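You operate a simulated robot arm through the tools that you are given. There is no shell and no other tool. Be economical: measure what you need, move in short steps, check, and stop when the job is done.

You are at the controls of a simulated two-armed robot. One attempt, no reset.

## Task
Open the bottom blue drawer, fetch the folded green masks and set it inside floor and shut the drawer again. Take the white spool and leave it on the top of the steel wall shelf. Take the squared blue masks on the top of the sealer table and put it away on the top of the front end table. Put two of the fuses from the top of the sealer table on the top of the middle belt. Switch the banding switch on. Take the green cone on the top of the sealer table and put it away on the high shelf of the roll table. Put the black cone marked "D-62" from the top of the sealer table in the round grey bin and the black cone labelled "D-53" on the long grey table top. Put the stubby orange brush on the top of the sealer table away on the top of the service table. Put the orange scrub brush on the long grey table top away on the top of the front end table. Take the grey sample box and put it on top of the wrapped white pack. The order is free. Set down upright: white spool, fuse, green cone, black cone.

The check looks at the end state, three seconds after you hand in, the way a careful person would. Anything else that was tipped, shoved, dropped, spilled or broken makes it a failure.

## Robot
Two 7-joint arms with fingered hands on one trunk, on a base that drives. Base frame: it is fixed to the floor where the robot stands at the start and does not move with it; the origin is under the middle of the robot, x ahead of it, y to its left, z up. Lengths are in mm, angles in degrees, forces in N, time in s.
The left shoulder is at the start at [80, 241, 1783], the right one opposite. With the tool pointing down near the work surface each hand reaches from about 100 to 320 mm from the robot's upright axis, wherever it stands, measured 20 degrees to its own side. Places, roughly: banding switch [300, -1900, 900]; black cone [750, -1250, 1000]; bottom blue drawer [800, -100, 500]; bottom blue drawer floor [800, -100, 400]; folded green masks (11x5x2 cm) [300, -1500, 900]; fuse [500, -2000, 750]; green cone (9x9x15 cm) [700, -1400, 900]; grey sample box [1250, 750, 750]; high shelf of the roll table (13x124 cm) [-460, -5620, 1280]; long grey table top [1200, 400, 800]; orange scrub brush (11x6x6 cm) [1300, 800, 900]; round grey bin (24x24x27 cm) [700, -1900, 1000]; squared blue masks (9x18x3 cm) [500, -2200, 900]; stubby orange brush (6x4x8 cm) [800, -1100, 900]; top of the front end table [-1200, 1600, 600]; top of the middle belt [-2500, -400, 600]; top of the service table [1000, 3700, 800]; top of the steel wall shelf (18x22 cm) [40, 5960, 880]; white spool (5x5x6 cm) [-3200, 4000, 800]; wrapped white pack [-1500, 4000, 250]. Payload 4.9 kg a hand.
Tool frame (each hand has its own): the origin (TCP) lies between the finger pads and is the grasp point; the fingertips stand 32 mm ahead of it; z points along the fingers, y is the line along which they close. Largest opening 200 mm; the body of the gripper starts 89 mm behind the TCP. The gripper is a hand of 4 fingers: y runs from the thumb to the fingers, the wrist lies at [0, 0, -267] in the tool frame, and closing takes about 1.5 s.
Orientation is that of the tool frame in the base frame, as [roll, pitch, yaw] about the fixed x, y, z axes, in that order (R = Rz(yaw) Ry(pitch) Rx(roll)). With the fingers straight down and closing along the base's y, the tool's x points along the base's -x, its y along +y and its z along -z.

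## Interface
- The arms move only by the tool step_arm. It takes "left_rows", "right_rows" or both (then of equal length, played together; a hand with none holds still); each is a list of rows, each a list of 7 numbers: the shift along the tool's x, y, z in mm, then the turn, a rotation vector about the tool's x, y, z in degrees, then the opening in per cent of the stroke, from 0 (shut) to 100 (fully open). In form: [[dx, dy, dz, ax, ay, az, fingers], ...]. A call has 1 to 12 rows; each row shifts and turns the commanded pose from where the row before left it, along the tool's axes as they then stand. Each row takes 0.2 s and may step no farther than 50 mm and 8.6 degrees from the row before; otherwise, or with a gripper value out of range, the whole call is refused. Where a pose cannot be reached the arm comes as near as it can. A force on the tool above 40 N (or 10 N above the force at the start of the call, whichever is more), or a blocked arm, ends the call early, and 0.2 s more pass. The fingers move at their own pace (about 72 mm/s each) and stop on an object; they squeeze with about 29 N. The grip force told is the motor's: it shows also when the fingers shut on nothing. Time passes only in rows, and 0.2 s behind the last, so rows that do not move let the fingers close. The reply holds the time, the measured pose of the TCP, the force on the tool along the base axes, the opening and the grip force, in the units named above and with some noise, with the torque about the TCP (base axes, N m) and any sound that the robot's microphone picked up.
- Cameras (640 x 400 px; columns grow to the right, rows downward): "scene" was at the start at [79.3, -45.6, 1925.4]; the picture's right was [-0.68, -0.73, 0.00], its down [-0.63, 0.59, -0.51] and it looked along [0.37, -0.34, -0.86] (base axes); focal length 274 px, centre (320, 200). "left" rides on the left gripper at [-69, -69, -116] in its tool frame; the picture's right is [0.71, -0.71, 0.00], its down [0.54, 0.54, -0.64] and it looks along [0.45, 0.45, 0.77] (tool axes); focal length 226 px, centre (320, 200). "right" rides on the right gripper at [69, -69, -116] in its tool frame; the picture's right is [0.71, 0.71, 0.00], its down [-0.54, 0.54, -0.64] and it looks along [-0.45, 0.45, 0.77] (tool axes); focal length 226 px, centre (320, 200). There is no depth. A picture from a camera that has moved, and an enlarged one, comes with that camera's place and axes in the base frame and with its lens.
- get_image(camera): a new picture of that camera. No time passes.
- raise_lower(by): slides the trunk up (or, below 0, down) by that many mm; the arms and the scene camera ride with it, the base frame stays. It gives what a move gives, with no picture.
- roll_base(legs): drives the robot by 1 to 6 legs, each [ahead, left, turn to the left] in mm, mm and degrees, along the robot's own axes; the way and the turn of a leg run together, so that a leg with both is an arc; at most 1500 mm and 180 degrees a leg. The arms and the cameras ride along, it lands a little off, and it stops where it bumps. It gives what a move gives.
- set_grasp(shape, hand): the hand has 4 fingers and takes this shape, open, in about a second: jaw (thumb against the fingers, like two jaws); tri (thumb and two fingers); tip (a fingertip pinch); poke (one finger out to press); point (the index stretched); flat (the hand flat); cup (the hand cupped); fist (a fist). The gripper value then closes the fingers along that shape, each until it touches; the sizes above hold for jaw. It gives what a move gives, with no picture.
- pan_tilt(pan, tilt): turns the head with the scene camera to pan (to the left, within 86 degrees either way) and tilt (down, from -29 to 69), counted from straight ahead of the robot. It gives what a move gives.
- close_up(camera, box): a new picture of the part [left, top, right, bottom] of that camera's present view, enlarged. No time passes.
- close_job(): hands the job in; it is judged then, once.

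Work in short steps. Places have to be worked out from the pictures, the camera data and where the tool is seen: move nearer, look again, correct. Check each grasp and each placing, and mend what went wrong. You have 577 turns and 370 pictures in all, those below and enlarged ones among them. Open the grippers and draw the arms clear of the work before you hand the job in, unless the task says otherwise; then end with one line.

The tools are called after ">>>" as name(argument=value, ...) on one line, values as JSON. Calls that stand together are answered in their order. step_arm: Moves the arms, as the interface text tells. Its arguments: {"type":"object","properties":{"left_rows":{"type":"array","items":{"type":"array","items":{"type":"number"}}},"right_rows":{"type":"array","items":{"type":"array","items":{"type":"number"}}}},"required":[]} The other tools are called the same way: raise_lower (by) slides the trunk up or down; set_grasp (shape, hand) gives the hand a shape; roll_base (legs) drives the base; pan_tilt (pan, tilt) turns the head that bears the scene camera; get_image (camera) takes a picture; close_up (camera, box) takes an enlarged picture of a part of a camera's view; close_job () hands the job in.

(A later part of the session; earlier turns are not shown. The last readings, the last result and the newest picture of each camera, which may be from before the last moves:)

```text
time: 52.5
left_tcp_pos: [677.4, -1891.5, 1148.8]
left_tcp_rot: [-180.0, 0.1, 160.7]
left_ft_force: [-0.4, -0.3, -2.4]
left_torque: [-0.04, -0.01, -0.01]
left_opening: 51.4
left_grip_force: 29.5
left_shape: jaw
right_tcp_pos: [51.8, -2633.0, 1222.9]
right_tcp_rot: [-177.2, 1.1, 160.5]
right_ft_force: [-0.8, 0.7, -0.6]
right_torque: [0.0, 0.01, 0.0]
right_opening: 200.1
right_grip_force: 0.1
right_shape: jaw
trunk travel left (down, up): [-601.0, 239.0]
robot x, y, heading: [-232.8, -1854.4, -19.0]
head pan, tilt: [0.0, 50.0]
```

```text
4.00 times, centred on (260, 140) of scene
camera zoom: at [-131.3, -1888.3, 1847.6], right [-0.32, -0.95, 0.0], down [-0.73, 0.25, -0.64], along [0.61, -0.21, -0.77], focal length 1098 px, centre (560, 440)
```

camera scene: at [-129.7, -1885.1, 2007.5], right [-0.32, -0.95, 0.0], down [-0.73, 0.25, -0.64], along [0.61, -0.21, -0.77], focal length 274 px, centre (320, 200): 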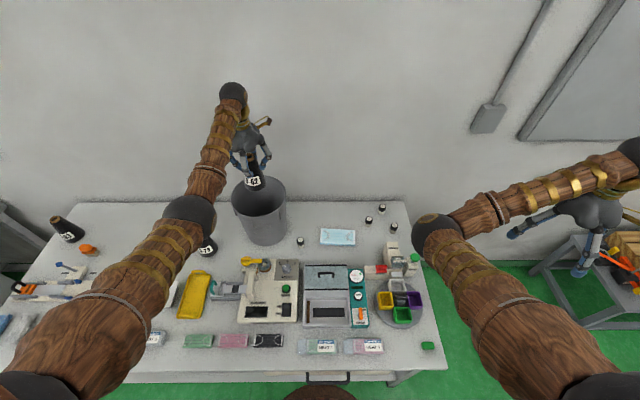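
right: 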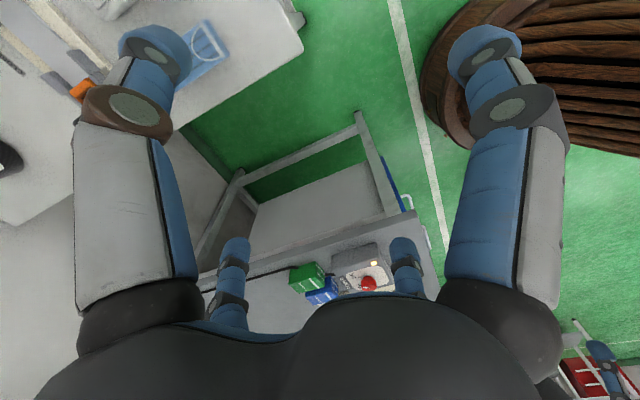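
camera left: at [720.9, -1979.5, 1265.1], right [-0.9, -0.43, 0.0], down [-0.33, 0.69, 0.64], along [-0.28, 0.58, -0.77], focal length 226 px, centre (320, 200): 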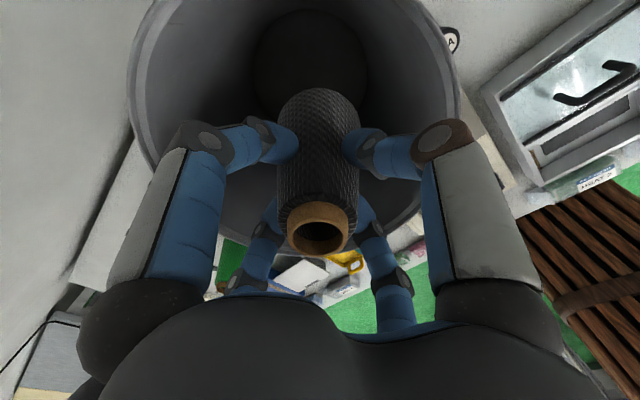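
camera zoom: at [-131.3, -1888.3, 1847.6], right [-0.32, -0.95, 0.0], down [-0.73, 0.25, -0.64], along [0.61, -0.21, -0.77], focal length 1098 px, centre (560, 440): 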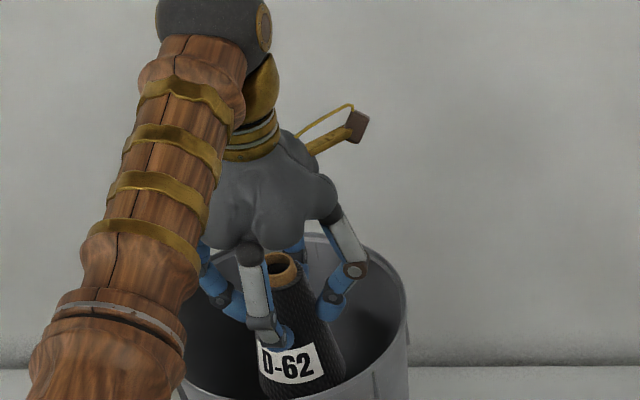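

I shift 14 mm forward to center, then lower 150 mm by trunk.

>>> step_arm(left_rows=[[-14, 0, 0, 0, 0, 0, 5]])

>>> raise_lower(by=-150)

>>> get_image(camera="left")

>>> close_up(camera="scene", box=[180, 90, 340, 190])

```text
time: 52.9
left_tcp_pos: [691.4, -1894.4, 1146.0]
left_tcp_rot: [-180.0, 0.0, 160.7]
left_ft_force: [-0.2, -0.1, -3.6]
left_torque: [0.0, 0.05, -0.03]
left_opening: 51.3
left_grip_force: 28.8
left_shape: jaw
right_tcp_pos: [53.3, -2633.9, 1222.2]
right_tcp_rot: [-177.2, 1.0, 160.5]
right_ft_force: [0.3, -0.1, 0.4]
right_torque: [-0.03, -0.02, 0.01]
right_opening: 200.0
right_grip_force: 0.0
right_shape: jaw
trunk travel left (down, up): [-601.0, 239.0]
robot x, y, heading: [-232.1, -1854.7, -18.9]
head pan, tilt: [0.0, 50.0]
```

```text
time: 54.7
left_tcp_pos: [691.4, -1894.8, 999.1]
left_tcp_rot: [-180.0, 0.2, 160.7]
left_ft_force: [0.3, 0.6, -2.8]
left_torque: [-0.06, 0.05, 0.01]
left_opening: 51.3
left_grip_force: 28.5
left_shape: jaw
right_tcp_pos: [52.8, -2632.8, 1073.6]
right_tcp_rot: [-177.0, 1.1, 160.5]
right_ft_force: [0.7, 0.0, -0.3]
right_torque: [-0.02, -0.02, 0.06]
right_opening: 200.0
right_grip_force: 0.2
right_shape: jaw
trunk travel left (down, up): [-451.0, 389.0]
robot x, y, heading: [-231.2, -1852.2, -18.9]
head pan, tilt: [0.0, 50.0]
```

```text
340 pictures are left
camera left: at [734.5, -1983.2, 1114.7], right [-0.9, -0.43, 0.0], down [-0.33, 0.69, 0.64], along [-0.28, 0.58, -0.77], focal length 226 px, centre (320, 200)
```

left: 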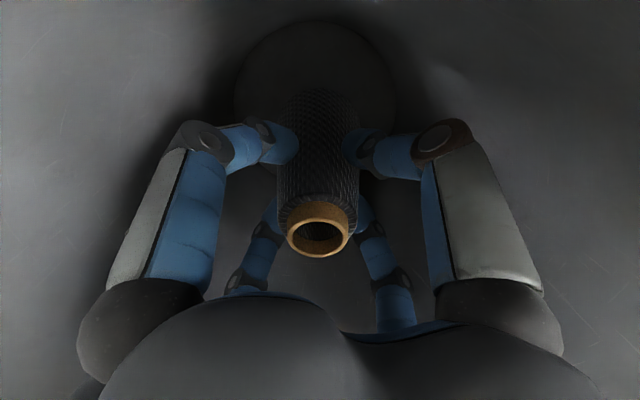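

```text
4.00 times, centred on (260, 140) of scene
camera zoom: at [-130.9, -1888.3, 1697.6], right [-0.32, -0.95, 0.0], down [-0.73, 0.25, -0.64], along [0.61, -0.21, -0.77], focal length 1098 px, centre (560, 440)
```

zoom: 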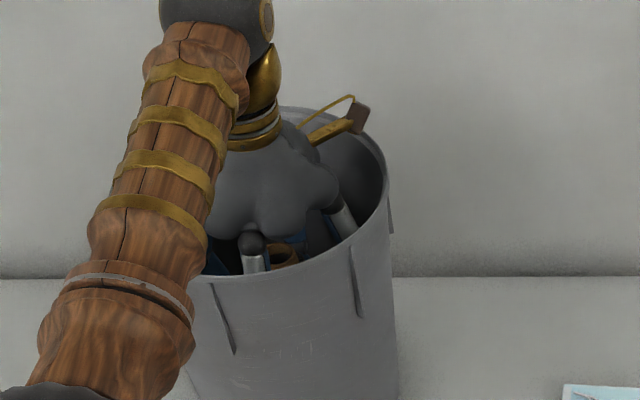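

Centered well. I lower gently by arm in small rows watching the force for floor contact.

>>> step_arm(left_rows=[[0, 0, 10, 0, 0, 0, 5], [0, 0, 10, 0, 0, 0, 5], [0, 0, 5, 0, 0, 0, 5]])

>>> close_up(camera="scene", box=[180, 90, 340, 190])

```text
time: 55.5
left_tcp_pos: [690.9, -1895.3, 971.8]
left_tcp_rot: [179.9, 0.1, 160.7]
left_ft_force: [-0.1, 0.5, -2.9]
left_torque: [0.01, 0.03, 0.04]
left_opening: 51.2
left_grip_force: 29.1
left_shape: jaw
right_tcp_pos: [53.9, -2631.8, 1073.0]
right_tcp_rot: [-177.1, 1.0, 160.6]
right_ft_force: [0.0, 0.0, 0.2]
right_torque: [0.02, 0.02, -0.02]
right_opening: 199.9
right_grip_force: 0.0
right_shape: jaw
trunk travel left (down, up): [-451.0, 389.0]
robot x, y, heading: [-235.6, -1854.3, -18.9]
head pan, tilt: [0.0, 50.0]
```

```text
4.00 times, centred on (260, 140) of scene
camera zoom: at [-131.1, -1888.2, 1697.5], right [-0.32, -0.95, 0.0], down [-0.73, 0.25, -0.64], along [0.61, -0.21, -0.77], focal length 1098 px, centre (560, 440)
```

zoom: 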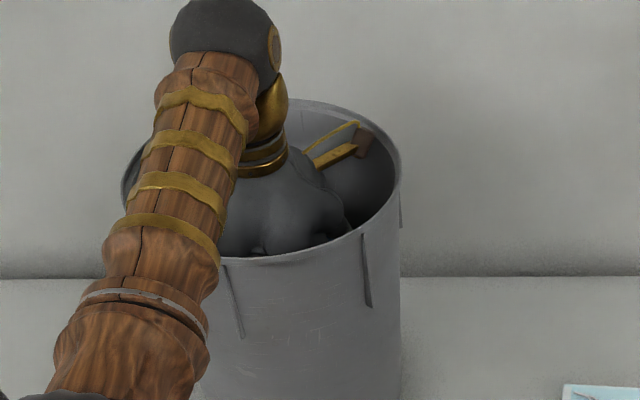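

The bin seems to have shifted slightly; I look at the whole bin.

>>> close_up(camera="scene", box=[160, 80, 360, 220])

>>> get_image(camera="left")

```text
2.86 times, centred on (260, 150) of scene
camera zoom: at [-131.1, -1888.2, 1697.5], right [-0.32, -0.95, 0.0], down [-0.73, 0.25, -0.64], along [0.61, -0.21, -0.77], focal length 784 px, centre (491, 343)
```

zoom: 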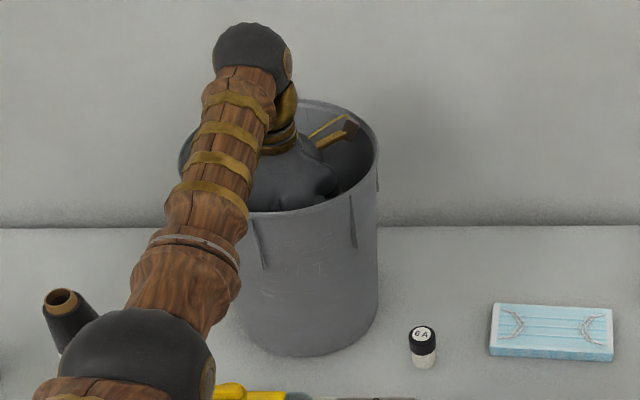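

```text
336 pictures are left
camera left: at [734.5, -1983.6, 1088.4], right [-0.9, -0.43, 0.0], down [-0.33, 0.69, 0.64], along [-0.28, 0.58, -0.77], focal length 226 px, centre (320, 200)
```

left: 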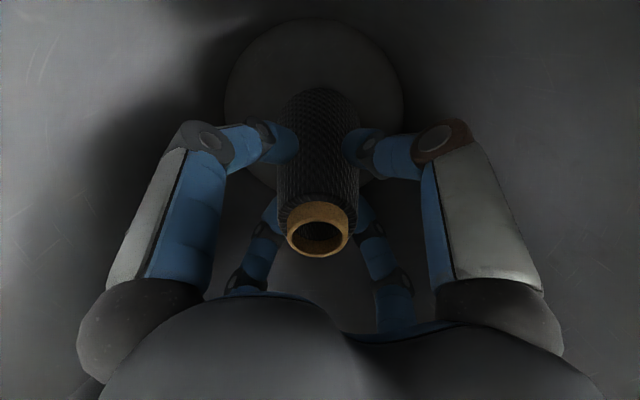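

The floor of the bin is just millimetres below the cone. I lower 5 mm more and open gently.

>>> step_arm(left_rows=[[0, 0, 4, 0, 0, 0, 5], [0, 0, 3, 0, 0, 0, 5]])

>>> step_arm(left_rows=[[0, 0, 0, 0, 0, 0, 30], [0, 0, 0, 0, 0, 0, 40], [0, 0, 0, 0, 0, 0, 45], [0, 0, 0, 0, 0, 0, 45]])

>>> get_image(camera="left")

```text
time: 56.1
left_tcp_pos: [690.7, -1894.6, 968.3]
left_tcp_rot: [-179.9, 0.2, 160.7]
left_ft_force: [-1.1, 1.7, 6.0]
left_torque: [-0.82, -0.37, 0.01]
left_opening: 51.4
left_grip_force: 28.2
left_shape: jaw
right_tcp_pos: [52.8, -2632.3, 1073.4]
right_tcp_rot: [-177.1, 1.1, 160.5]
right_ft_force: [-0.8, -0.8, -0.4]
right_torque: [-0.02, -0.01, -0.01]
right_opening: 200.0
right_grip_force: 0.1
right_shape: jaw
trunk travel left (down, up): [-451.0, 389.0]
robot x, y, heading: [-232.7, -1851.3, -18.9]
head pan, tilt: [0.0, 50.0]
```

```text
time: 57.1
left_tcp_pos: [691.1, -1894.9, 965.4]
left_tcp_rot: [-180.0, 0.1, 160.7]
left_ft_force: [-1.0, 0.5, -1.3]
left_torque: [-0.07, -0.12, -0.03]
left_opening: 89.6
left_grip_force: 0.0
left_shape: jaw
right_tcp_pos: [52.7, -2631.3, 1073.2]
right_tcp_rot: [-177.2, 1.1, 160.4]
right_ft_force: [0.2, 0.4, 0.8]
right_torque: [0.01, -0.01, 0.01]
right_opening: 199.8
right_grip_force: 0.1
right_shape: jaw
trunk travel left (down, up): [-451.0, 389.0]
robot x, y, heading: [-234.6, -1855.3, -18.7]
head pan, tilt: [0.0, 50.0]
```

```text
335 pictures are left
camera left: at [734.2, -1983.5, 1082.2], right [-0.9, -0.43, 0.0], down [-0.33, 0.69, 0.64], along [-0.28, 0.58, -0.77], focal length 226 px, centre (320, 200)
```

left: 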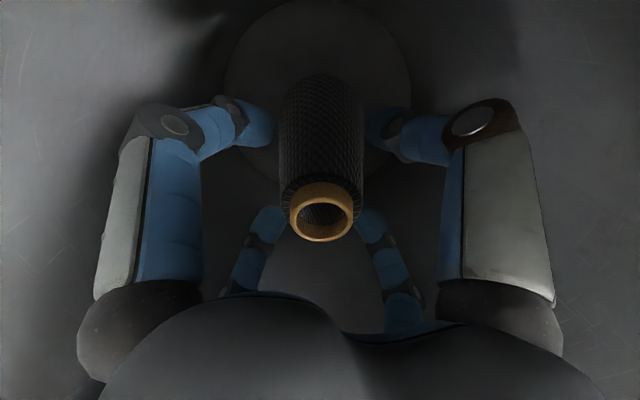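

Released and standing. I raise the trunk straight up and check.

>>> raise_lower(by=150)

>>> get_image(camera="left")

>>> get_image(camera="scene")

```text
time: 58.8
left_tcp_pos: [690.3, -1894.7, 1116.0]
left_tcp_rot: [180.0, 0.1, 160.7]
left_ft_force: [-0.1, -0.2, 0.0]
left_torque: [0.01, 0.0, 0.0]
left_opening: 89.5
left_grip_force: 0.1
left_shape: jaw
right_tcp_pos: [52.5, -2632.0, 1222.8]
right_tcp_rot: [-177.1, 1.2, 160.6]
right_ft_force: [-0.2, 0.2, 0.5]
right_torque: [-0.02, 0.01, 0.02]
right_opening: 200.3
right_grip_force: 0.0
right_shape: jaw
trunk travel left (down, up): [-601.0, 239.0]
robot x, y, heading: [-233.1, -1851.4, -18.6]
head pan, tilt: [0.0, 50.0]
```

```text
334 pictures are left
camera left: at [734.5, -1983.4, 1232.1], right [-0.9, -0.43, 0.0], down [-0.33, 0.69, 0.64], along [-0.28, 0.58, -0.77], focal length 226 px, centre (320, 200)
```

left: 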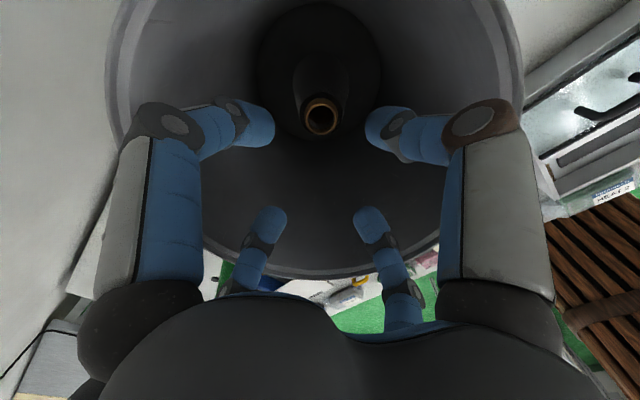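

```text
333 pictures are left
camera scene: at [-131.2, -1888.4, 1847.5], right [-0.32, -0.95, 0.0], down [-0.73, 0.25, -0.64], along [0.61, -0.21, -0.77], focal length 274 px, centre (320, 200)
```

scene: 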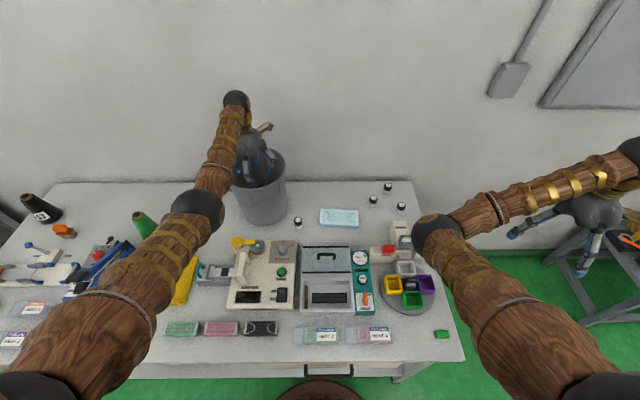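

D-62 stands upright in the bin. I raise further, and look at the banding machine closely for the switch.

>>> raise_lower(by=160)

>>> pan_tilt(pan=0, tilt=60)

>>> close_up(camera="scene", box=[225, 160, 345, 260])

>>> close_up(camera="scene", box=[150, 100, 450, 300])

```text
time: 60.7
left_tcp_pos: [691.3, -1894.6, 1275.8]
left_tcp_rot: [180.0, 0.1, 160.7]
left_ft_force: [0.4, 0.1, -0.2]
left_torque: [0.01, -0.02, -0.01]
left_opening: 89.3
left_grip_force: 0.0
left_shape: jaw
right_tcp_pos: [52.7, -2632.3, 1381.3]
right_tcp_rot: [-177.0, 1.1, 160.5]
right_ft_force: [1.1, -0.8, 0.9]
right_torque: [-0.01, -0.02, -0.02]
right_opening: 200.0
right_grip_force: 0.1
right_shape: jaw
trunk travel left (down, up): [-761.0, 79.0]
robot x, y, heading: [-234.0, -1853.3, -19.0]
head pan, tilt: [0.0, 50.0]
```

```text
time: 61.4
left_tcp_pos: [690.7, -1894.3, 1275.7]
left_tcp_rot: [180.0, 0.1, 160.7]
left_ft_force: [0.4, -0.3, 0.4]
left_torque: [0.02, 0.01, -0.01]
left_opening: 89.5
left_grip_force: 0.1
left_shape: jaw
right_tcp_pos: [52.4, -2632.4, 1383.0]
right_tcp_rot: [-177.2, 1.1, 160.5]
right_ft_force: [-0.2, 1.1, 0.3]
right_torque: [-0.01, 0.02, 0.0]
right_opening: 200.3
right_grip_force: 0.1
right_shape: jaw
trunk travel left (down, up): [-761.0, 79.0]
robot x, y, heading: [-233.3, -1854.6, -18.8]
head pan, tilt: [0.0, 60.0]
```

```text
4.00 times, centred on (285, 210) of scene
camera zoom: at [-140.9, -1885.0, 1995.0], right [-0.32, -0.95, 0.0], down [-0.82, 0.28, -0.5], along [0.47, -0.16, -0.87], focal length 1098 px, centre (460, 160)
```

zoom: 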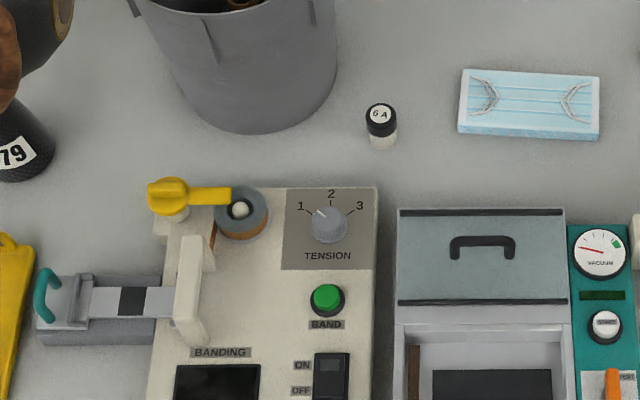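

```text
2.00 times, centred on (300, 200) of scene
camera zoom: at [-140.9, -1885.0, 1995.0], right [-0.32, -0.95, 0.0], down [-0.82, 0.28, -0.5], along [0.47, -0.16, -0.87], focal length 549 px, centre (360, 200)
```

zoom: 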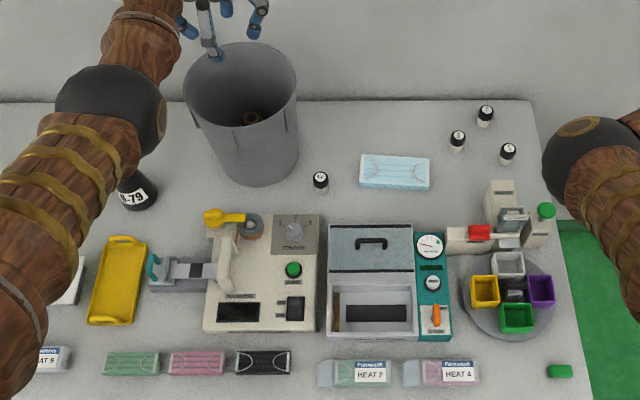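

The rocker (ON at the far end) is near (272,-1882,~890). I bring the left hand back above it and set the poke shape.

>>> step_arm(left_rows=[[40, -12.7, 0, 0, 0, 0, 45], [40, -12.7, 0, 0, 0, 0, 45], [40, -12.7, 0, 0, 0, 0, 45], [40, -12.7, 0, 0, 0, 0, 45], [40, -12.7, 0, 0, 0, 0, 45], [40, -12.7, 0, 0, 0, 0, 45], [40, -12.7, 0, 0, 0, 0, 45], [40, -12.7, 0, 0, 0, 0, 45]])

>>> set_grasp(hand="left", shape="poke")

>>> get_image(camera="left")

>>> get_image(camera="scene")

```text
time: 63.2
left_tcp_pos: [353.2, -1890.3, 1278.2]
left_tcp_rot: [179.8, 0.2, 160.7]
left_ft_force: [-1.3, -1.2, -0.3]
left_torque: [0.1, -0.1, -0.01]
left_opening: 90.3
left_grip_force: 0.2
left_shape: jaw
right_tcp_pos: [50.7, -2633.1, 1383.2]
right_tcp_rot: [-177.2, 1.1, 160.5]
right_ft_force: [-0.6, 0.0, -0.5]
right_torque: [0.01, -0.04, -0.02]
right_opening: 200.0
right_grip_force: 0.0
right_shape: jaw
trunk travel left (down, up): [-761.0, 79.0]
robot x, y, heading: [-229.7, -1853.7, -19.1]
head pan, tilt: [0.0, 60.0]
```

```text
time: 64.1
left_tcp_pos: [355.3, -1886.8, 1276.9]
left_tcp_rot: [179.9, 0.2, 160.8]
left_ft_force: [0.0, 0.0, -0.7]
left_torque: [0.02, -0.02, -0.04]
left_opening: 0.1
left_grip_force: 0.0
left_shape: poke
right_tcp_pos: [51.1, -2632.8, 1382.9]
right_tcp_rot: [-177.1, 1.1, 160.5]
right_ft_force: [0.4, 0.2, 0.3]
right_torque: [0.0, -0.04, 0.0]
right_opening: 200.0
right_grip_force: 0.1
right_shape: jaw
trunk travel left (down, up): [-761.0, 79.0]
robot x, y, heading: [-234.4, -1855.1, -18.9]
head pan, tilt: [0.0, 60.0]
```

```text
330 pictures are left
camera left: at [399.6, -1975.9, 1392.7], right [-0.9, -0.44, 0.0], down [-0.34, 0.69, 0.64], along [-0.28, 0.58, -0.77], focal length 226 px, centre (320, 200)
```

left: 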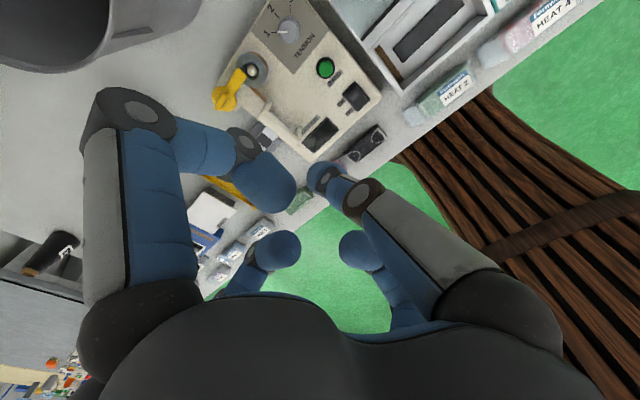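

```text
329 pictures are left
camera scene: at [-142.8, -1886.6, 1995.0], right [-0.32, -0.95, 0.0], down [-0.82, 0.28, -0.5], along [0.47, -0.16, -0.87], focal length 274 px, centre (320, 200)
```

scene: 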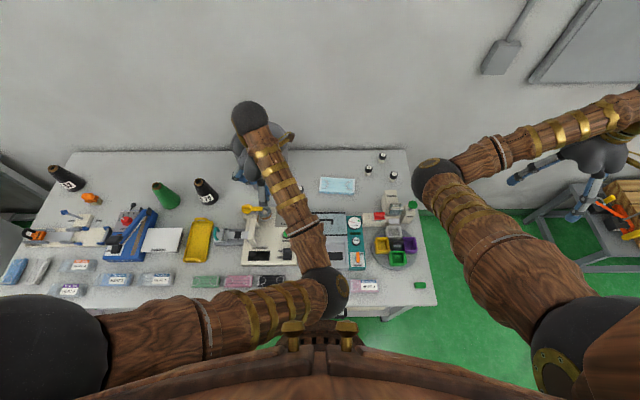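

The poke tip sits on the tool axis. I move over the rocker's ON end and descend to ~70 mm above it.

>>> step_arm(left_rows=[[40, -10.5, 0, 0, 0, 0, 0], [39, -10.5, 0, 0, 0, 0, 0], [0, 0, 45, 0, 0, 0, 0], [0, 0, 45, 0, 0, 0, 0], [0, 0, 45, 0, 0, 0, 0], [0, 0, 45, 0, 0, 0, 0], [0, 0, 45, 0, 0, 0, 0], [0, 0, 45, 0, 0, 0, 0], [0, 0, 30, 0, 0, 0, 0]])

>>> get_image(camera="left")

>>> get_image(camera="scene")

```text
time: 66.1
left_tcp_pos: [276.4, -1879.7, 976.4]
left_tcp_rot: [179.9, 0.0, 160.7]
left_ft_force: [0.2, 0.0, 0.0]
left_torque: [0.01, 0.01, 0.04]
left_opening: 0.1
left_grip_force: 0.1
left_shape: poke
right_tcp_pos: [52.4, -2633.2, 1383.6]
right_tcp_rot: [-177.1, 1.0, 160.5]
right_ft_force: [0.4, 1.0, -0.5]
right_torque: [-0.03, 0.01, 0.01]
right_opening: 200.0
right_grip_force: 0.1
right_shape: jaw
trunk travel left (down, up): [-761.0, 79.0]
robot x, y, heading: [-236.4, -1853.3, -18.8]
head pan, tilt: [0.0, 60.0]
```

```text
328 pictures are left
camera left: at [319.7, -1968.4, 1092.3], right [-0.9, -0.43, 0.0], down [-0.33, 0.69, 0.64], along [-0.28, 0.58, -0.77], focal length 226 px, centre (320, 200)
```

left: 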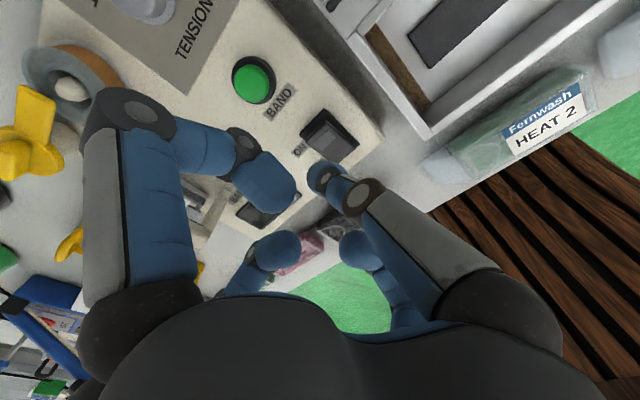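

```text
327 pictures are left
camera scene: at [-141.7, -1885.0, 1995.1], right [-0.32, -0.95, 0.0], down [-0.82, 0.28, -0.5], along [0.47, -0.16, -0.87], focal length 274 px, centre (320, 200)
```

scene: 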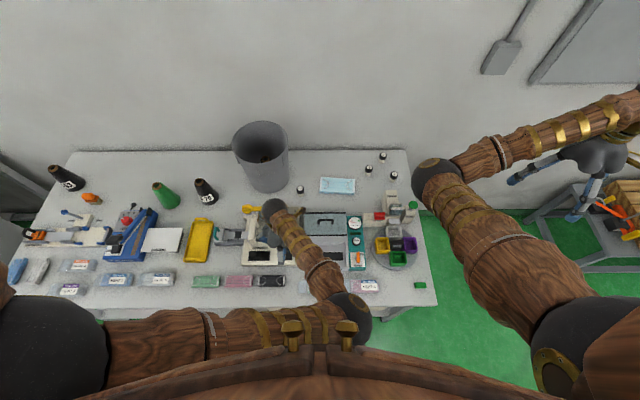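

The tip is over the ON half. I press down in small steps until I feel it.

>>> step_arm(left_rows=[[0, 0, 30, 0, 0, 0, 0], [0, 0, 20, 0, 0, 0, 0], [0, 0, 8, 0, 0, 0, 0]])

>>> get_image(camera="left")

```text
time: 66.9
left_tcp_pos: [273.7, -1880.1, 917.7]
left_tcp_rot: [180.0, 0.1, 160.7]
left_ft_force: [0.3, -0.9, 0.0]
left_torque: [-0.03, 0.03, 0.02]
left_opening: 0.0
left_grip_force: 0.0
left_shape: poke
right_tcp_pos: [52.0, -2632.3, 1384.2]
right_tcp_rot: [-177.1, 1.2, 160.6]
right_ft_force: [-0.2, 1.6, 0.8]
right_torque: [0.01, 0.0, -0.01]
right_opening: 199.9
right_grip_force: 0.1
right_shape: jaw
trunk travel left (down, up): [-761.0, 79.0]
robot x, y, heading: [-233.1, -1850.3, -18.7]
head pan, tilt: [0.0, 60.0]
```

```text
326 pictures are left
camera left: at [317.4, -1968.2, 1034.2], right [-0.9, -0.43, 0.0], down [-0.33, 0.69, 0.64], along [-0.28, 0.58, -0.77], focal length 226 px, centre (320, 200)
```

left: 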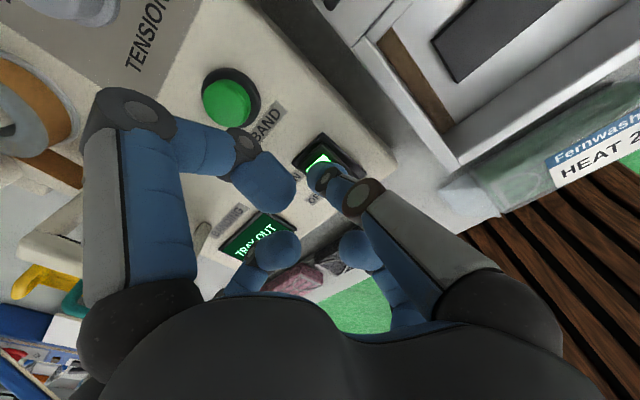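

The switch is lit and the display reads "TRAY OUT". I lift off and try the "tip" shape to see its finger layout for the thin mask pack.

>>> step_arm(left_rows=[[0, 0, -45, 0, 0, 0, 0], [0, 0, -45, 0, 0, 0, 0], [0, 0, -45, 0, 0, 0, 0], [0, 0, -45, 0, 0, 0, 0], [0, 0, -45, 0, 0, 0, 0]])

>>> set_grasp(hand="left", shape="tip")

>>> get_image(camera="left")

>>> set_grasp(hand="right", shape="tri")

>>> get_image(camera="right")

```text
time: 68.1
left_tcp_pos: [272.5, -1877.5, 1142.6]
left_tcp_rot: [179.9, 0.0, 160.8]
left_ft_force: [-1.0, 0.1, 0.5]
left_torque: [0.01, 0.0, -0.03]
left_opening: 0.3
left_grip_force: 0.1
left_shape: poke
right_tcp_pos: [51.8, -2633.5, 1383.1]
right_tcp_rot: [-177.1, 1.0, 160.5]
right_ft_force: [0.1, 0.4, 0.5]
right_torque: [0.03, -0.01, 0.03]
right_opening: 200.2
right_grip_force: 0.1
right_shape: jaw
trunk travel left (down, up): [-761.0, 79.0]
robot x, y, heading: [-230.8, -1850.3, -19.1]
head pan, tilt: [0.0, 60.0]
```

```text
time: 69.0
left_tcp_pos: [271.7, -1878.4, 1141.3]
left_tcp_rot: [-180.0, 0.1, 160.6]
left_ft_force: [0.1, -0.7, 0.0]
left_torque: [-0.03, 0.02, 0.04]
left_opening: 199.8
left_grip_force: 0.0
left_shape: tip
right_tcp_pos: [52.8, -2632.5, 1382.7]
right_tcp_rot: [-177.1, 1.1, 160.5]
right_ft_force: [-0.4, -0.7, 0.1]
right_torque: [-0.02, -0.01, 0.02]
right_opening: 200.3
right_grip_force: 0.1
right_shape: jaw
trunk travel left (down, up): [-761.0, 79.0]
robot x, y, heading: [-234.5, -1851.4, -18.9]
head pan, tilt: [0.0, 60.0]
```

```text
325 pictures are left
camera left: at [315.6, -1966.4, 1257.8], right [-0.9, -0.43, 0.0], down [-0.33, 0.69, 0.64], along [-0.28, 0.58, -0.77], focal length 226 px, centre (320, 200)
```

left: 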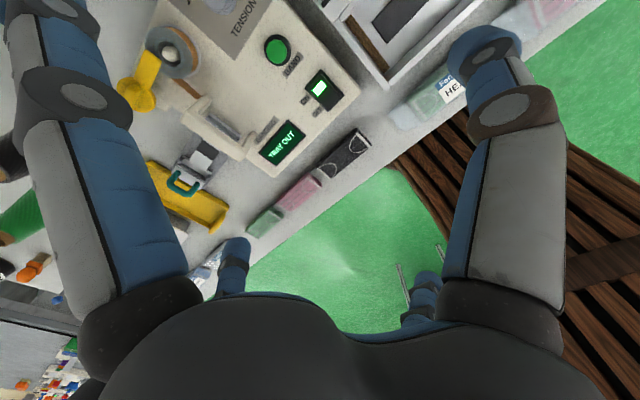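

```text
time: 69.9
left_tcp_pos: [272.8, -1878.4, 1141.3]
left_tcp_rot: [179.9, 0.1, 160.6]
left_ft_force: [-0.5, -0.2, 0.4]
left_torque: [-0.02, -0.03, 0.01]
left_opening: 199.9
left_grip_force: 0.1
left_shape: tip
right_tcp_pos: [53.7, -2633.1, 1382.9]
right_tcp_rot: [-177.1, 1.1, 160.5]
right_ft_force: [0.4, -0.2, -0.7]
right_torque: [0.01, 0.03, -0.02]
right_opening: 200.1
right_grip_force: 0.1
right_shape: tri
trunk travel left (down, up): [-761.0, 79.0]
robot x, y, heading: [-232.6, -1854.4, -18.7]
head pan, tilt: [0.0, 60.0]
```

```text
324 pictures are left
camera right: at [-35.0, -2668.3, 1501.9], right [-0.43, 0.9, -0.05], down [0.69, 0.36, 0.62], along [0.58, 0.23, -0.78], focal length 226 px, centre (320, 200)
```

right: 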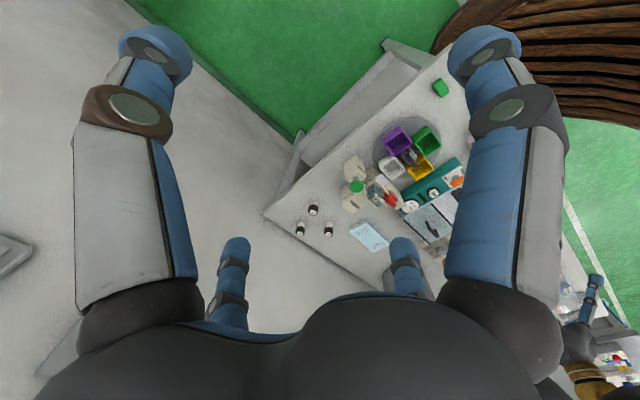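

"Tip" pinches along y with the x fingers splayed wide: right for the flat pack. I slide the base left so the green pack (~(263,-1532)) is under the left hand.

>>> roll_base(legs=[[-60, 320, 0]])

>>> step_arm(left_rows=[[0, 0, 0, 0, 0, 8.5, 70], [0, 0, 0, 0, 0, 8.5, 50], [0, 0, 0, 0, 0, 8.5, 50], [0, 0, 0, 0, 0, 8.5, 50], [0, 0, 0, 0, 0, 8.5, 50], [0, 0, 0, 0, 0, 8.5, 50], [0, 0, 0, 0, 0, 8.5, 50], [0, 0, 0, 0, 0, 8.5, 50], [0, 0, 0, 0, 0, 8.5, 50], [0, 0, 0, 0, 0, 8.5, 50], [0, 0, 0, 0, 0, 5, 50]])

>>> get_image(camera="left")

```text
time: 72.0
left_tcp_pos: [315.3, -1557.6, 1141.4]
left_tcp_rot: [179.8, 0.0, 161.1]
left_ft_force: [0.6, -0.1, 0.3]
left_torque: [0.04, 0.01, -0.02]
left_opening: 199.9
left_grip_force: 0.0
left_shape: tip
right_tcp_pos: [101.1, -2314.0, 1381.1]
right_tcp_rot: [-177.2, 1.0, 160.8]
right_ft_force: [-0.7, 1.4, -0.2]
right_torque: [0.04, 0.01, 0.01]
right_opening: 199.9
right_grip_force: 0.2
right_shape: tri
trunk travel left (down, up): [-761.0, 79.0]
robot x, y, heading: [-189.9, -1536.8, -18.4]
head pan, tilt: [0.0, 60.0]
```

```text
time: 74.4
left_tcp_pos: [315.1, -1554.7, 1141.5]
left_tcp_rot: [180.0, 0.1, 70.9]
left_ft_force: [-1.4, 0.0, -0.2]
left_torque: [0.01, 0.02, -0.03]
left_opening: 100.6
left_grip_force: 0.0
left_shape: tip
right_tcp_pos: [101.9, -2310.8, 1384.4]
right_tcp_rot: [-177.1, 1.1, 160.9]
right_ft_force: [0.2, -0.1, -0.4]
right_torque: [-0.01, 0.02, 0.02]
right_opening: 199.8
right_grip_force: 0.1
right_shape: tri
trunk travel left (down, up): [-761.0, 79.0]
robot x, y, heading: [-191.3, -1537.7, -18.5]
head pan, tilt: [0.0, 60.0]
```

```text
323 pictures are left
camera left: at [229.4, -1598.5, 1257.9], right [-0.44, 0.9, 0.0], down [0.69, 0.34, 0.64], along [0.58, 0.28, -0.77], focal length 226 px, centre (320, 200)
```

left: 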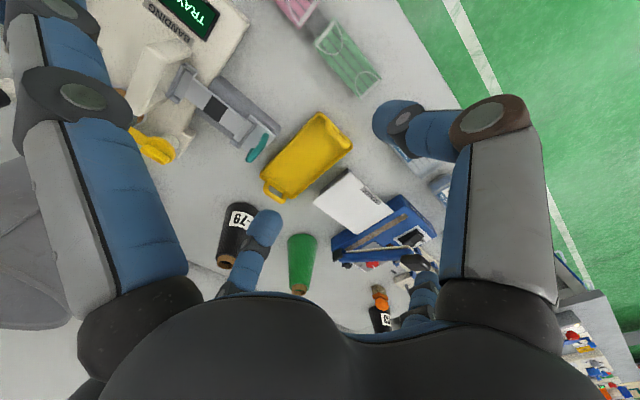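

Tool turned; pack center ~(262,-1536). I shift over it and descend to z≈905 to check.

>>> step_arm(left_rows=[[1, -28, 0, 0, 0, 0, 50], [0, -28, 0, 0, 0, 0, 50], [0, 0, 48, 0, 0, 0, 50], [0, 0, 48, 0, 0, 0, 50], [0, 0, 48, 0, 0, 0, 50], [0, 0, 48, 0, 0, 0, 50], [0, 0, 40, 0, 0, 0, 50]])

>>> get_image(camera="left")

>>> get_image(camera="scene")

```text
time: 76.0
left_tcp_pos: [261.7, -1538.9, 910.0]
left_tcp_rot: [179.9, -0.1, 71.1]
left_ft_force: [0.3, -0.8, -0.2]
left_torque: [0.01, -0.01, 0.02]
left_opening: 100.5
left_grip_force: 0.1
left_shape: tip
right_tcp_pos: [102.5, -2311.5, 1382.0]
right_tcp_rot: [-177.1, 1.0, 160.8]
right_ft_force: [0.0, -0.9, -0.7]
right_torque: [-0.01, 0.07, 0.01]
right_opening: 199.7
right_grip_force: 0.0
right_shape: tri
trunk travel left (down, up): [-761.0, 79.0]
robot x, y, heading: [-188.2, -1532.5, -18.4]
head pan, tilt: [0.0, 60.0]
```

```text
322 pictures are left
camera left: at [176.4, -1581.8, 1024.9], right [-0.44, 0.9, 0.0], down [0.69, 0.34, 0.64], along [0.58, 0.28, -0.77], focal length 226 px, centre (320, 200)
```

left: 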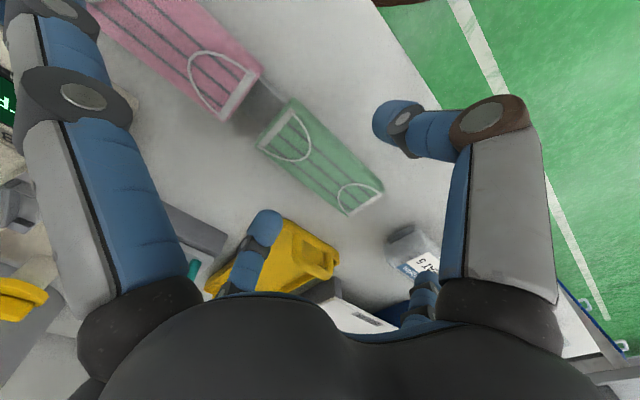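

```text
321 pictures are left
camera scene: at [-95.5, -1564.7, 1994.9], right [-0.32, -0.95, 0.0], down [-0.82, 0.27, -0.5], along [0.47, -0.16, -0.87], focal length 274 px, centre (320, 200)
```

scene: 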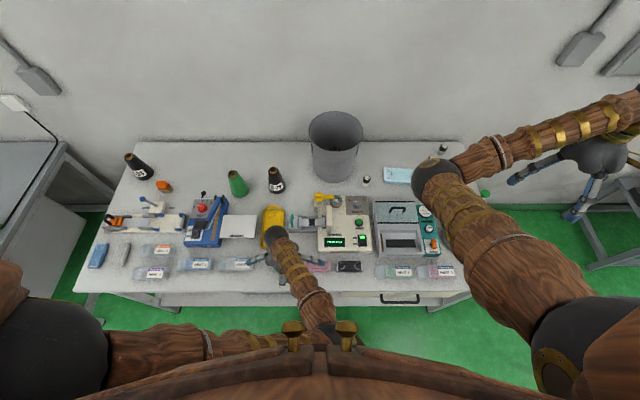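

Aligned. I descend to 874 and pinch.

>>> step_arm(left_rows=[[0, 0, 20, 0, 0, 0, 50], [0, 0, 14, 0, 0, 0, 50]])

>>> step_arm(left_rows=[[0, 0, 0, 0, 0, 0, 5], [0, 0, 0, 0, 0, 0, 5], [0, 0, 0, 0, 0, 0, 5], [0, 0, 0, 0, 0, 0, 5], [0, 0, 0, 0, 0, 0, 5], [0, 0, 0, 0, 0, 0, 5]])

>>> get_image(camera="left")

```text
time: 76.6
left_tcp_pos: [263.1, -1537.2, 875.7]
left_tcp_rot: [179.8, -0.1, 71.0]
left_ft_force: [-0.7, 0.0, 13.6]
left_torque: [0.96, -0.34, -0.04]
left_opening: 100.3
left_grip_force: 0.0
left_shape: tip
right_tcp_pos: [101.0, -2311.5, 1383.4]
right_tcp_rot: [-177.1, 1.1, 160.8]
right_ft_force: [-0.4, -0.3, 1.0]
right_torque: [-0.01, 0.01, 0.04]
right_opening: 200.0
right_grip_force: 0.1
right_shape: tri
trunk travel left (down, up): [-761.0, 79.0]
robot x, y, heading: [-189.3, -1531.7, -18.5]
head pan, tilt: [0.0, 60.0]
```

```text
time: 78.0
left_tcp_pos: [261.1, -1536.4, 875.2]
left_tcp_rot: [179.9, 0.0, 71.2]
left_ft_force: [1.0, -0.3, 13.5]
left_torque: [0.99, -0.37, -0.12]
left_opening: 37.5
left_grip_force: 28.8
left_shape: tip
right_tcp_pos: [100.2, -2312.5, 1382.9]
right_tcp_rot: [-177.2, 1.0, 160.8]
right_ft_force: [-0.2, 0.4, 0.8]
right_torque: [0.05, -0.02, -0.01]
right_opening: 200.0
right_grip_force: 0.2
right_shape: tri
trunk travel left (down, up): [-761.0, 79.0]
robot x, y, heading: [-186.9, -1530.6, -18.4]
head pan, tilt: [0.0, 60.0]
```

```text
320 pictures are left
camera left: at [174.7, -1581.6, 992.0], right [-0.44, 0.9, 0.0], down [0.69, 0.34, 0.64], along [0.58, 0.28, -0.76], focal length 226 px, centre (320, 200)
```

left: 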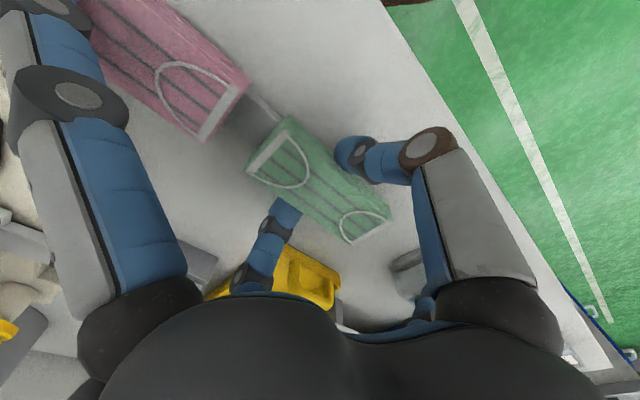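

Gripped at 37 mm. I lift 60 mm and check.

>>> step_arm(left_rows=[[0, 0, -30, 0, 0, 0, 5], [0, 0, -40, 0, 0, 0, 5], [0, 0, -40, 0, 0, 0, 5]])

>>> get_image(camera="left")

```text
time: 78.8
left_tcp_pos: [262.2, -1537.6, 985.4]
left_tcp_rot: [179.9, 0.0, 71.1]
left_ft_force: [1.2, -0.6, -0.9]
left_torque: [0.01, 0.03, 0.02]
left_opening: 37.0
left_grip_force: 29.0
left_shape: tip
right_tcp_pos: [100.3, -2311.6, 1383.7]
right_tcp_rot: [-177.1, 1.2, 160.8]
right_ft_force: [0.6, 0.2, 0.8]
right_torque: [0.04, 0.0, 0.03]
right_opening: 199.9
right_grip_force: 0.0
right_shape: tri
trunk travel left (down, up): [-761.0, 79.0]
robot x, y, heading: [-188.3, -1534.8, -18.5]
head pan, tilt: [0.0, 60.0]
```

```text
319 pictures are left
camera left: at [175.0, -1580.8, 1102.5], right [-0.44, 0.9, 0.0], down [0.69, 0.34, 0.64], along [0.58, 0.28, -0.76], focal length 226 px, centre (320, 200)
```

left: 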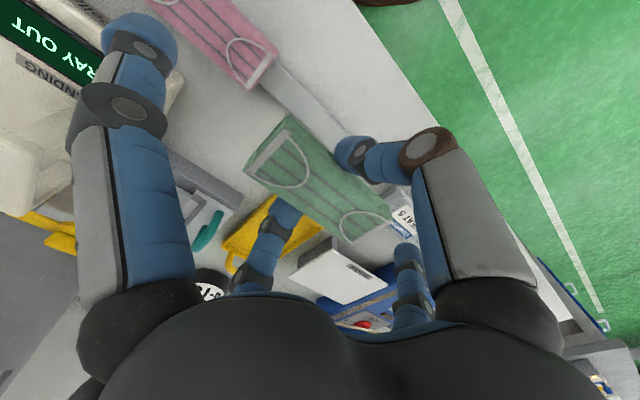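

Masks held. I back off 400 and slide left 1500 toward the blue drawers under the grey table, then look.

>>> roll_base(legs=[[-450, 0, 0], [0, 1400, 0]])

>>> pan_tilt(pan=0, tilt=45)

>>> get_image(camera="scene")

```text
time: 88.1
left_tcp_pos: [285.5, -75.5, 986.2]
left_tcp_rot: [179.9, -0.1, 70.4]
left_ft_force: [0.1, 0.0, -0.5]
left_torque: [0.01, -0.01, 0.0]
left_opening: 37.3
left_grip_force: 28.9
left_shape: tip
right_tcp_pos: [114.9, -847.4, 1382.6]
right_tcp_rot: [-177.1, 1.1, 160.0]
right_ft_force: [-0.5, 0.5, -0.7]
right_torque: [0.02, 0.01, 0.02]
right_opening: 200.0
right_grip_force: 0.0
right_shape: tri
trunk travel left (down, up): [-761.0, 79.0]
robot x, y, heading: [-161.4, -63.0, -19.1]
head pan, tilt: [0.0, 60.0]
```

```text
time: 88.9
left_tcp_pos: [286.3, -74.4, 986.8]
left_tcp_rot: [-180.0, 0.0, 70.2]
left_ft_force: [-0.3, -0.3, 0.2]
left_torque: [0.02, 0.02, 0.01]
left_opening: 37.3
left_grip_force: 29.2
left_shape: tip
right_tcp_pos: [114.4, -847.2, 1383.0]
right_tcp_rot: [-177.2, 1.1, 160.1]
right_ft_force: [0.6, 0.4, -0.9]
right_torque: [-0.01, -0.01, -0.01]
right_opening: 199.9
right_grip_force: 0.0
right_shape: tri
trunk travel left (down, up): [-761.0, 79.0]
robot x, y, heading: [-166.2, -67.9, -19.2]
head pan, tilt: [0.0, 45.0]
```

```text
318 pictures are left
camera scene: at [-60.7, -103.0, 2014.4], right [-0.33, -0.94, 0.0], down [-0.67, 0.23, -0.71], along [0.67, -0.23, -0.71], focal length 274 px, centre (320, 200)
```

scene: 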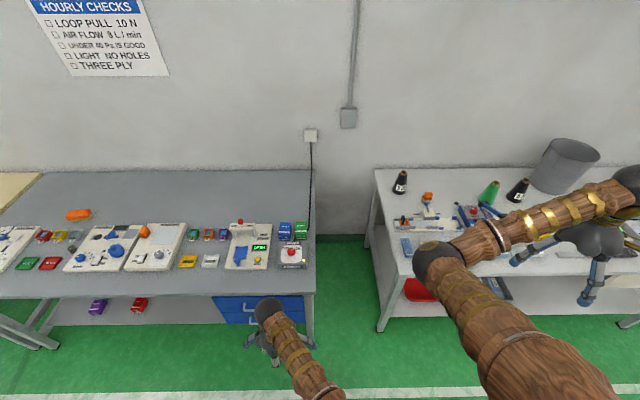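

I enlarge the drawer area.

>>> close_up(camera="scene", box=[190, 270, 350, 370])

>>> get_image(camera="left")

```text
4.00 times, centred on (270, 320) of scene
camera zoom: at [-60.7, -103.0, 2014.4], right [-0.33, -0.94, 0.0], down [-0.67, 0.23, -0.71], along [0.67, -0.23, -0.71], focal length 1098 px, centre (520, -280)
```

zoom: 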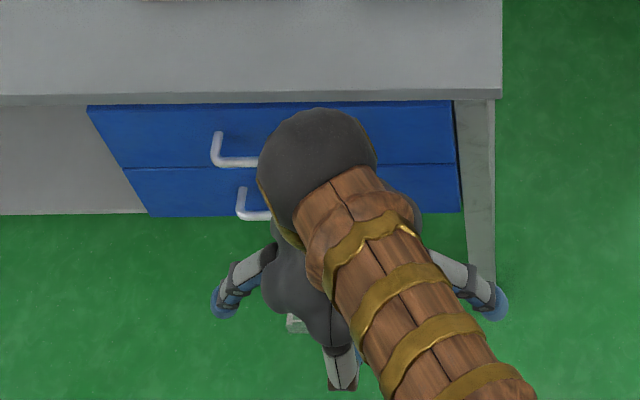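

```text
316 pictures are left
camera left: at [198.9, -117.2, 1102.1], right [-0.43, 0.9, 0.0], down [0.69, 0.33, 0.64], along [0.58, 0.27, -0.77], focal length 226 px, centre (320, 200)
```

left: 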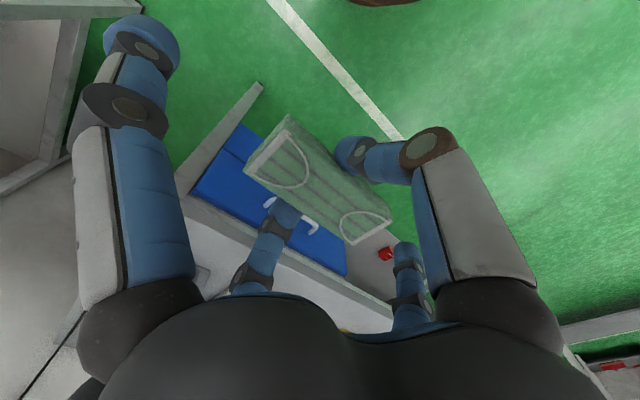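

Lower drawer handle is a horizontal bar about z 457, at d≈565. The right hand will open it; I bring it inward and lift the left hand with the masks.

>>> step_arm(left_rows=[[0, 0, -28, 0, 0, 0, 5], [0, 0, -28, 0, 0, 0, 5], [0, 0, -28, 0, 0, 0, 5], [0, 0, -28, 0, 0, 0, 5], [0, 0, -28, 0, 0, 0, 5], [0, 0, -28, 0, 0, 0, 5], [0, 0, -28, 0, 0, 0, 5], [0, 0, -28, 0, 0, 0, 5]], right_rows=[[0, 48, 0, 3, -1, 0, 60], [0, 48, 5, 0, 0, 0, 60], [0, 48, 5, 0, 0, 0, 60], [0, 48, 5, 0, 0, 0, 60], [0, 48, 5, 0, 0, 0, 60], [0, 48, 5, 0, 0, 0, 60], [0, 48, 5, 0, 0, 0, 60], [0, 48, 5, 0, 0, 0, 60]])

>>> set_grasp(hand="right", shape="tip")

>>> roll_base(legs=[[-100, 400, 0]])

>>> get_image(camera="scene")

```text
time: 90.5
left_tcp_pos: [205.6, -1.1, 1124.1]
left_tcp_rot: [-169.8, -1.6, 76.6]
left_ft_force: [-0.1, -0.6, -0.2]
left_torque: [0.02, -0.01, 0.01]
left_opening: 37.2
left_grip_force: 29.4
left_shape: tip
right_tcp_pos: [192.6, -595.8, 1326.9]
right_tcp_rot: [-175.3, 2.8, 150.9]
right_ft_force: [-0.5, 0.0, 0.2]
right_torque: [0.03, -0.02, -0.01]
right_opening: 120.4
right_grip_force: 0.1
right_shape: tri
trunk travel left (down, up): [-761.0, 79.0]
robot x, y, heading: [-163.5, -66.4, -19.3]
head pan, tilt: [0.0, 45.0]
stopped in row 8 (left hand): the arm was blocked; the commanded pose is now the measured one
```

```text
time: 91.4
left_tcp_pos: [206.2, -1.0, 1122.9]
left_tcp_rot: [-169.8, -1.6, 76.6]
left_ft_force: [-0.3, -0.3, 1.2]
left_torque: [0.0, 0.01, 0.0]
left_opening: 37.2
left_grip_force: 29.0
left_shape: tip
right_tcp_pos: [194.6, -595.3, 1325.6]
right_tcp_rot: [-175.3, 2.8, 150.9]
right_ft_force: [-0.1, 0.1, 0.0]
right_torque: [0.01, 0.0, 0.0]
right_opening: 199.7
right_grip_force: 0.0
right_shape: tip
trunk travel left (down, up): [-761.0, 79.0]
robot x, y, heading: [-165.7, -68.7, -19.2]
head pan, tilt: [0.0, 45.0]
```

```text
time: 94.0
left_tcp_pos: [247.7, 417.7, 1124.0]
left_tcp_rot: [-169.8, -1.7, 76.7]
left_ft_force: [0.1, -0.7, -0.3]
left_torque: [0.07, -0.02, 0.02]
left_opening: 37.3
left_grip_force: 29.0
left_shape: tip
right_tcp_pos: [236.2, -178.7, 1323.7]
right_tcp_rot: [-175.4, 2.8, 151.0]
right_ft_force: [-0.3, 0.2, 1.1]
right_torque: [0.04, 0.0, 0.04]
right_opening: 199.7
right_grip_force: 0.2
right_shape: tip
trunk travel left (down, up): [-761.0, 79.0]
robot x, y, heading: [-125.9, 351.1, -19.0]
head pan, tilt: [0.0, 45.0]
```

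```text
315 pictures are left
camera scene: at [-18.5, 313.1, 2014.4], right [-0.33, -0.95, 0.0], down [-0.67, 0.23, -0.71], along [0.67, -0.23, -0.71], focal length 274 px, centre (320, 200)
```

scene: 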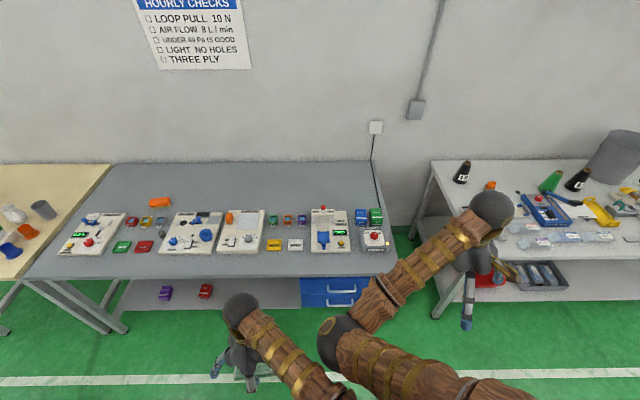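

Both handles are now visible; I zoom in for exact location.

>>> close_up(camera="scene", box=[290, 260, 390, 322])

```text
6.40 times, centred on (340, 291) of scene
camera zoom: at [-18.5, 313.1, 2014.4], right [-0.33, -0.95, 0.0], down [-0.67, 0.23, -0.71], along [0.67, -0.23, -0.71], focal length 1757 px, centre (192, -382)
```

zoom: 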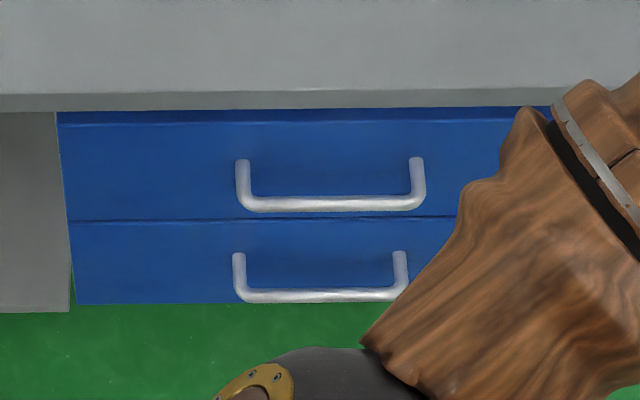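

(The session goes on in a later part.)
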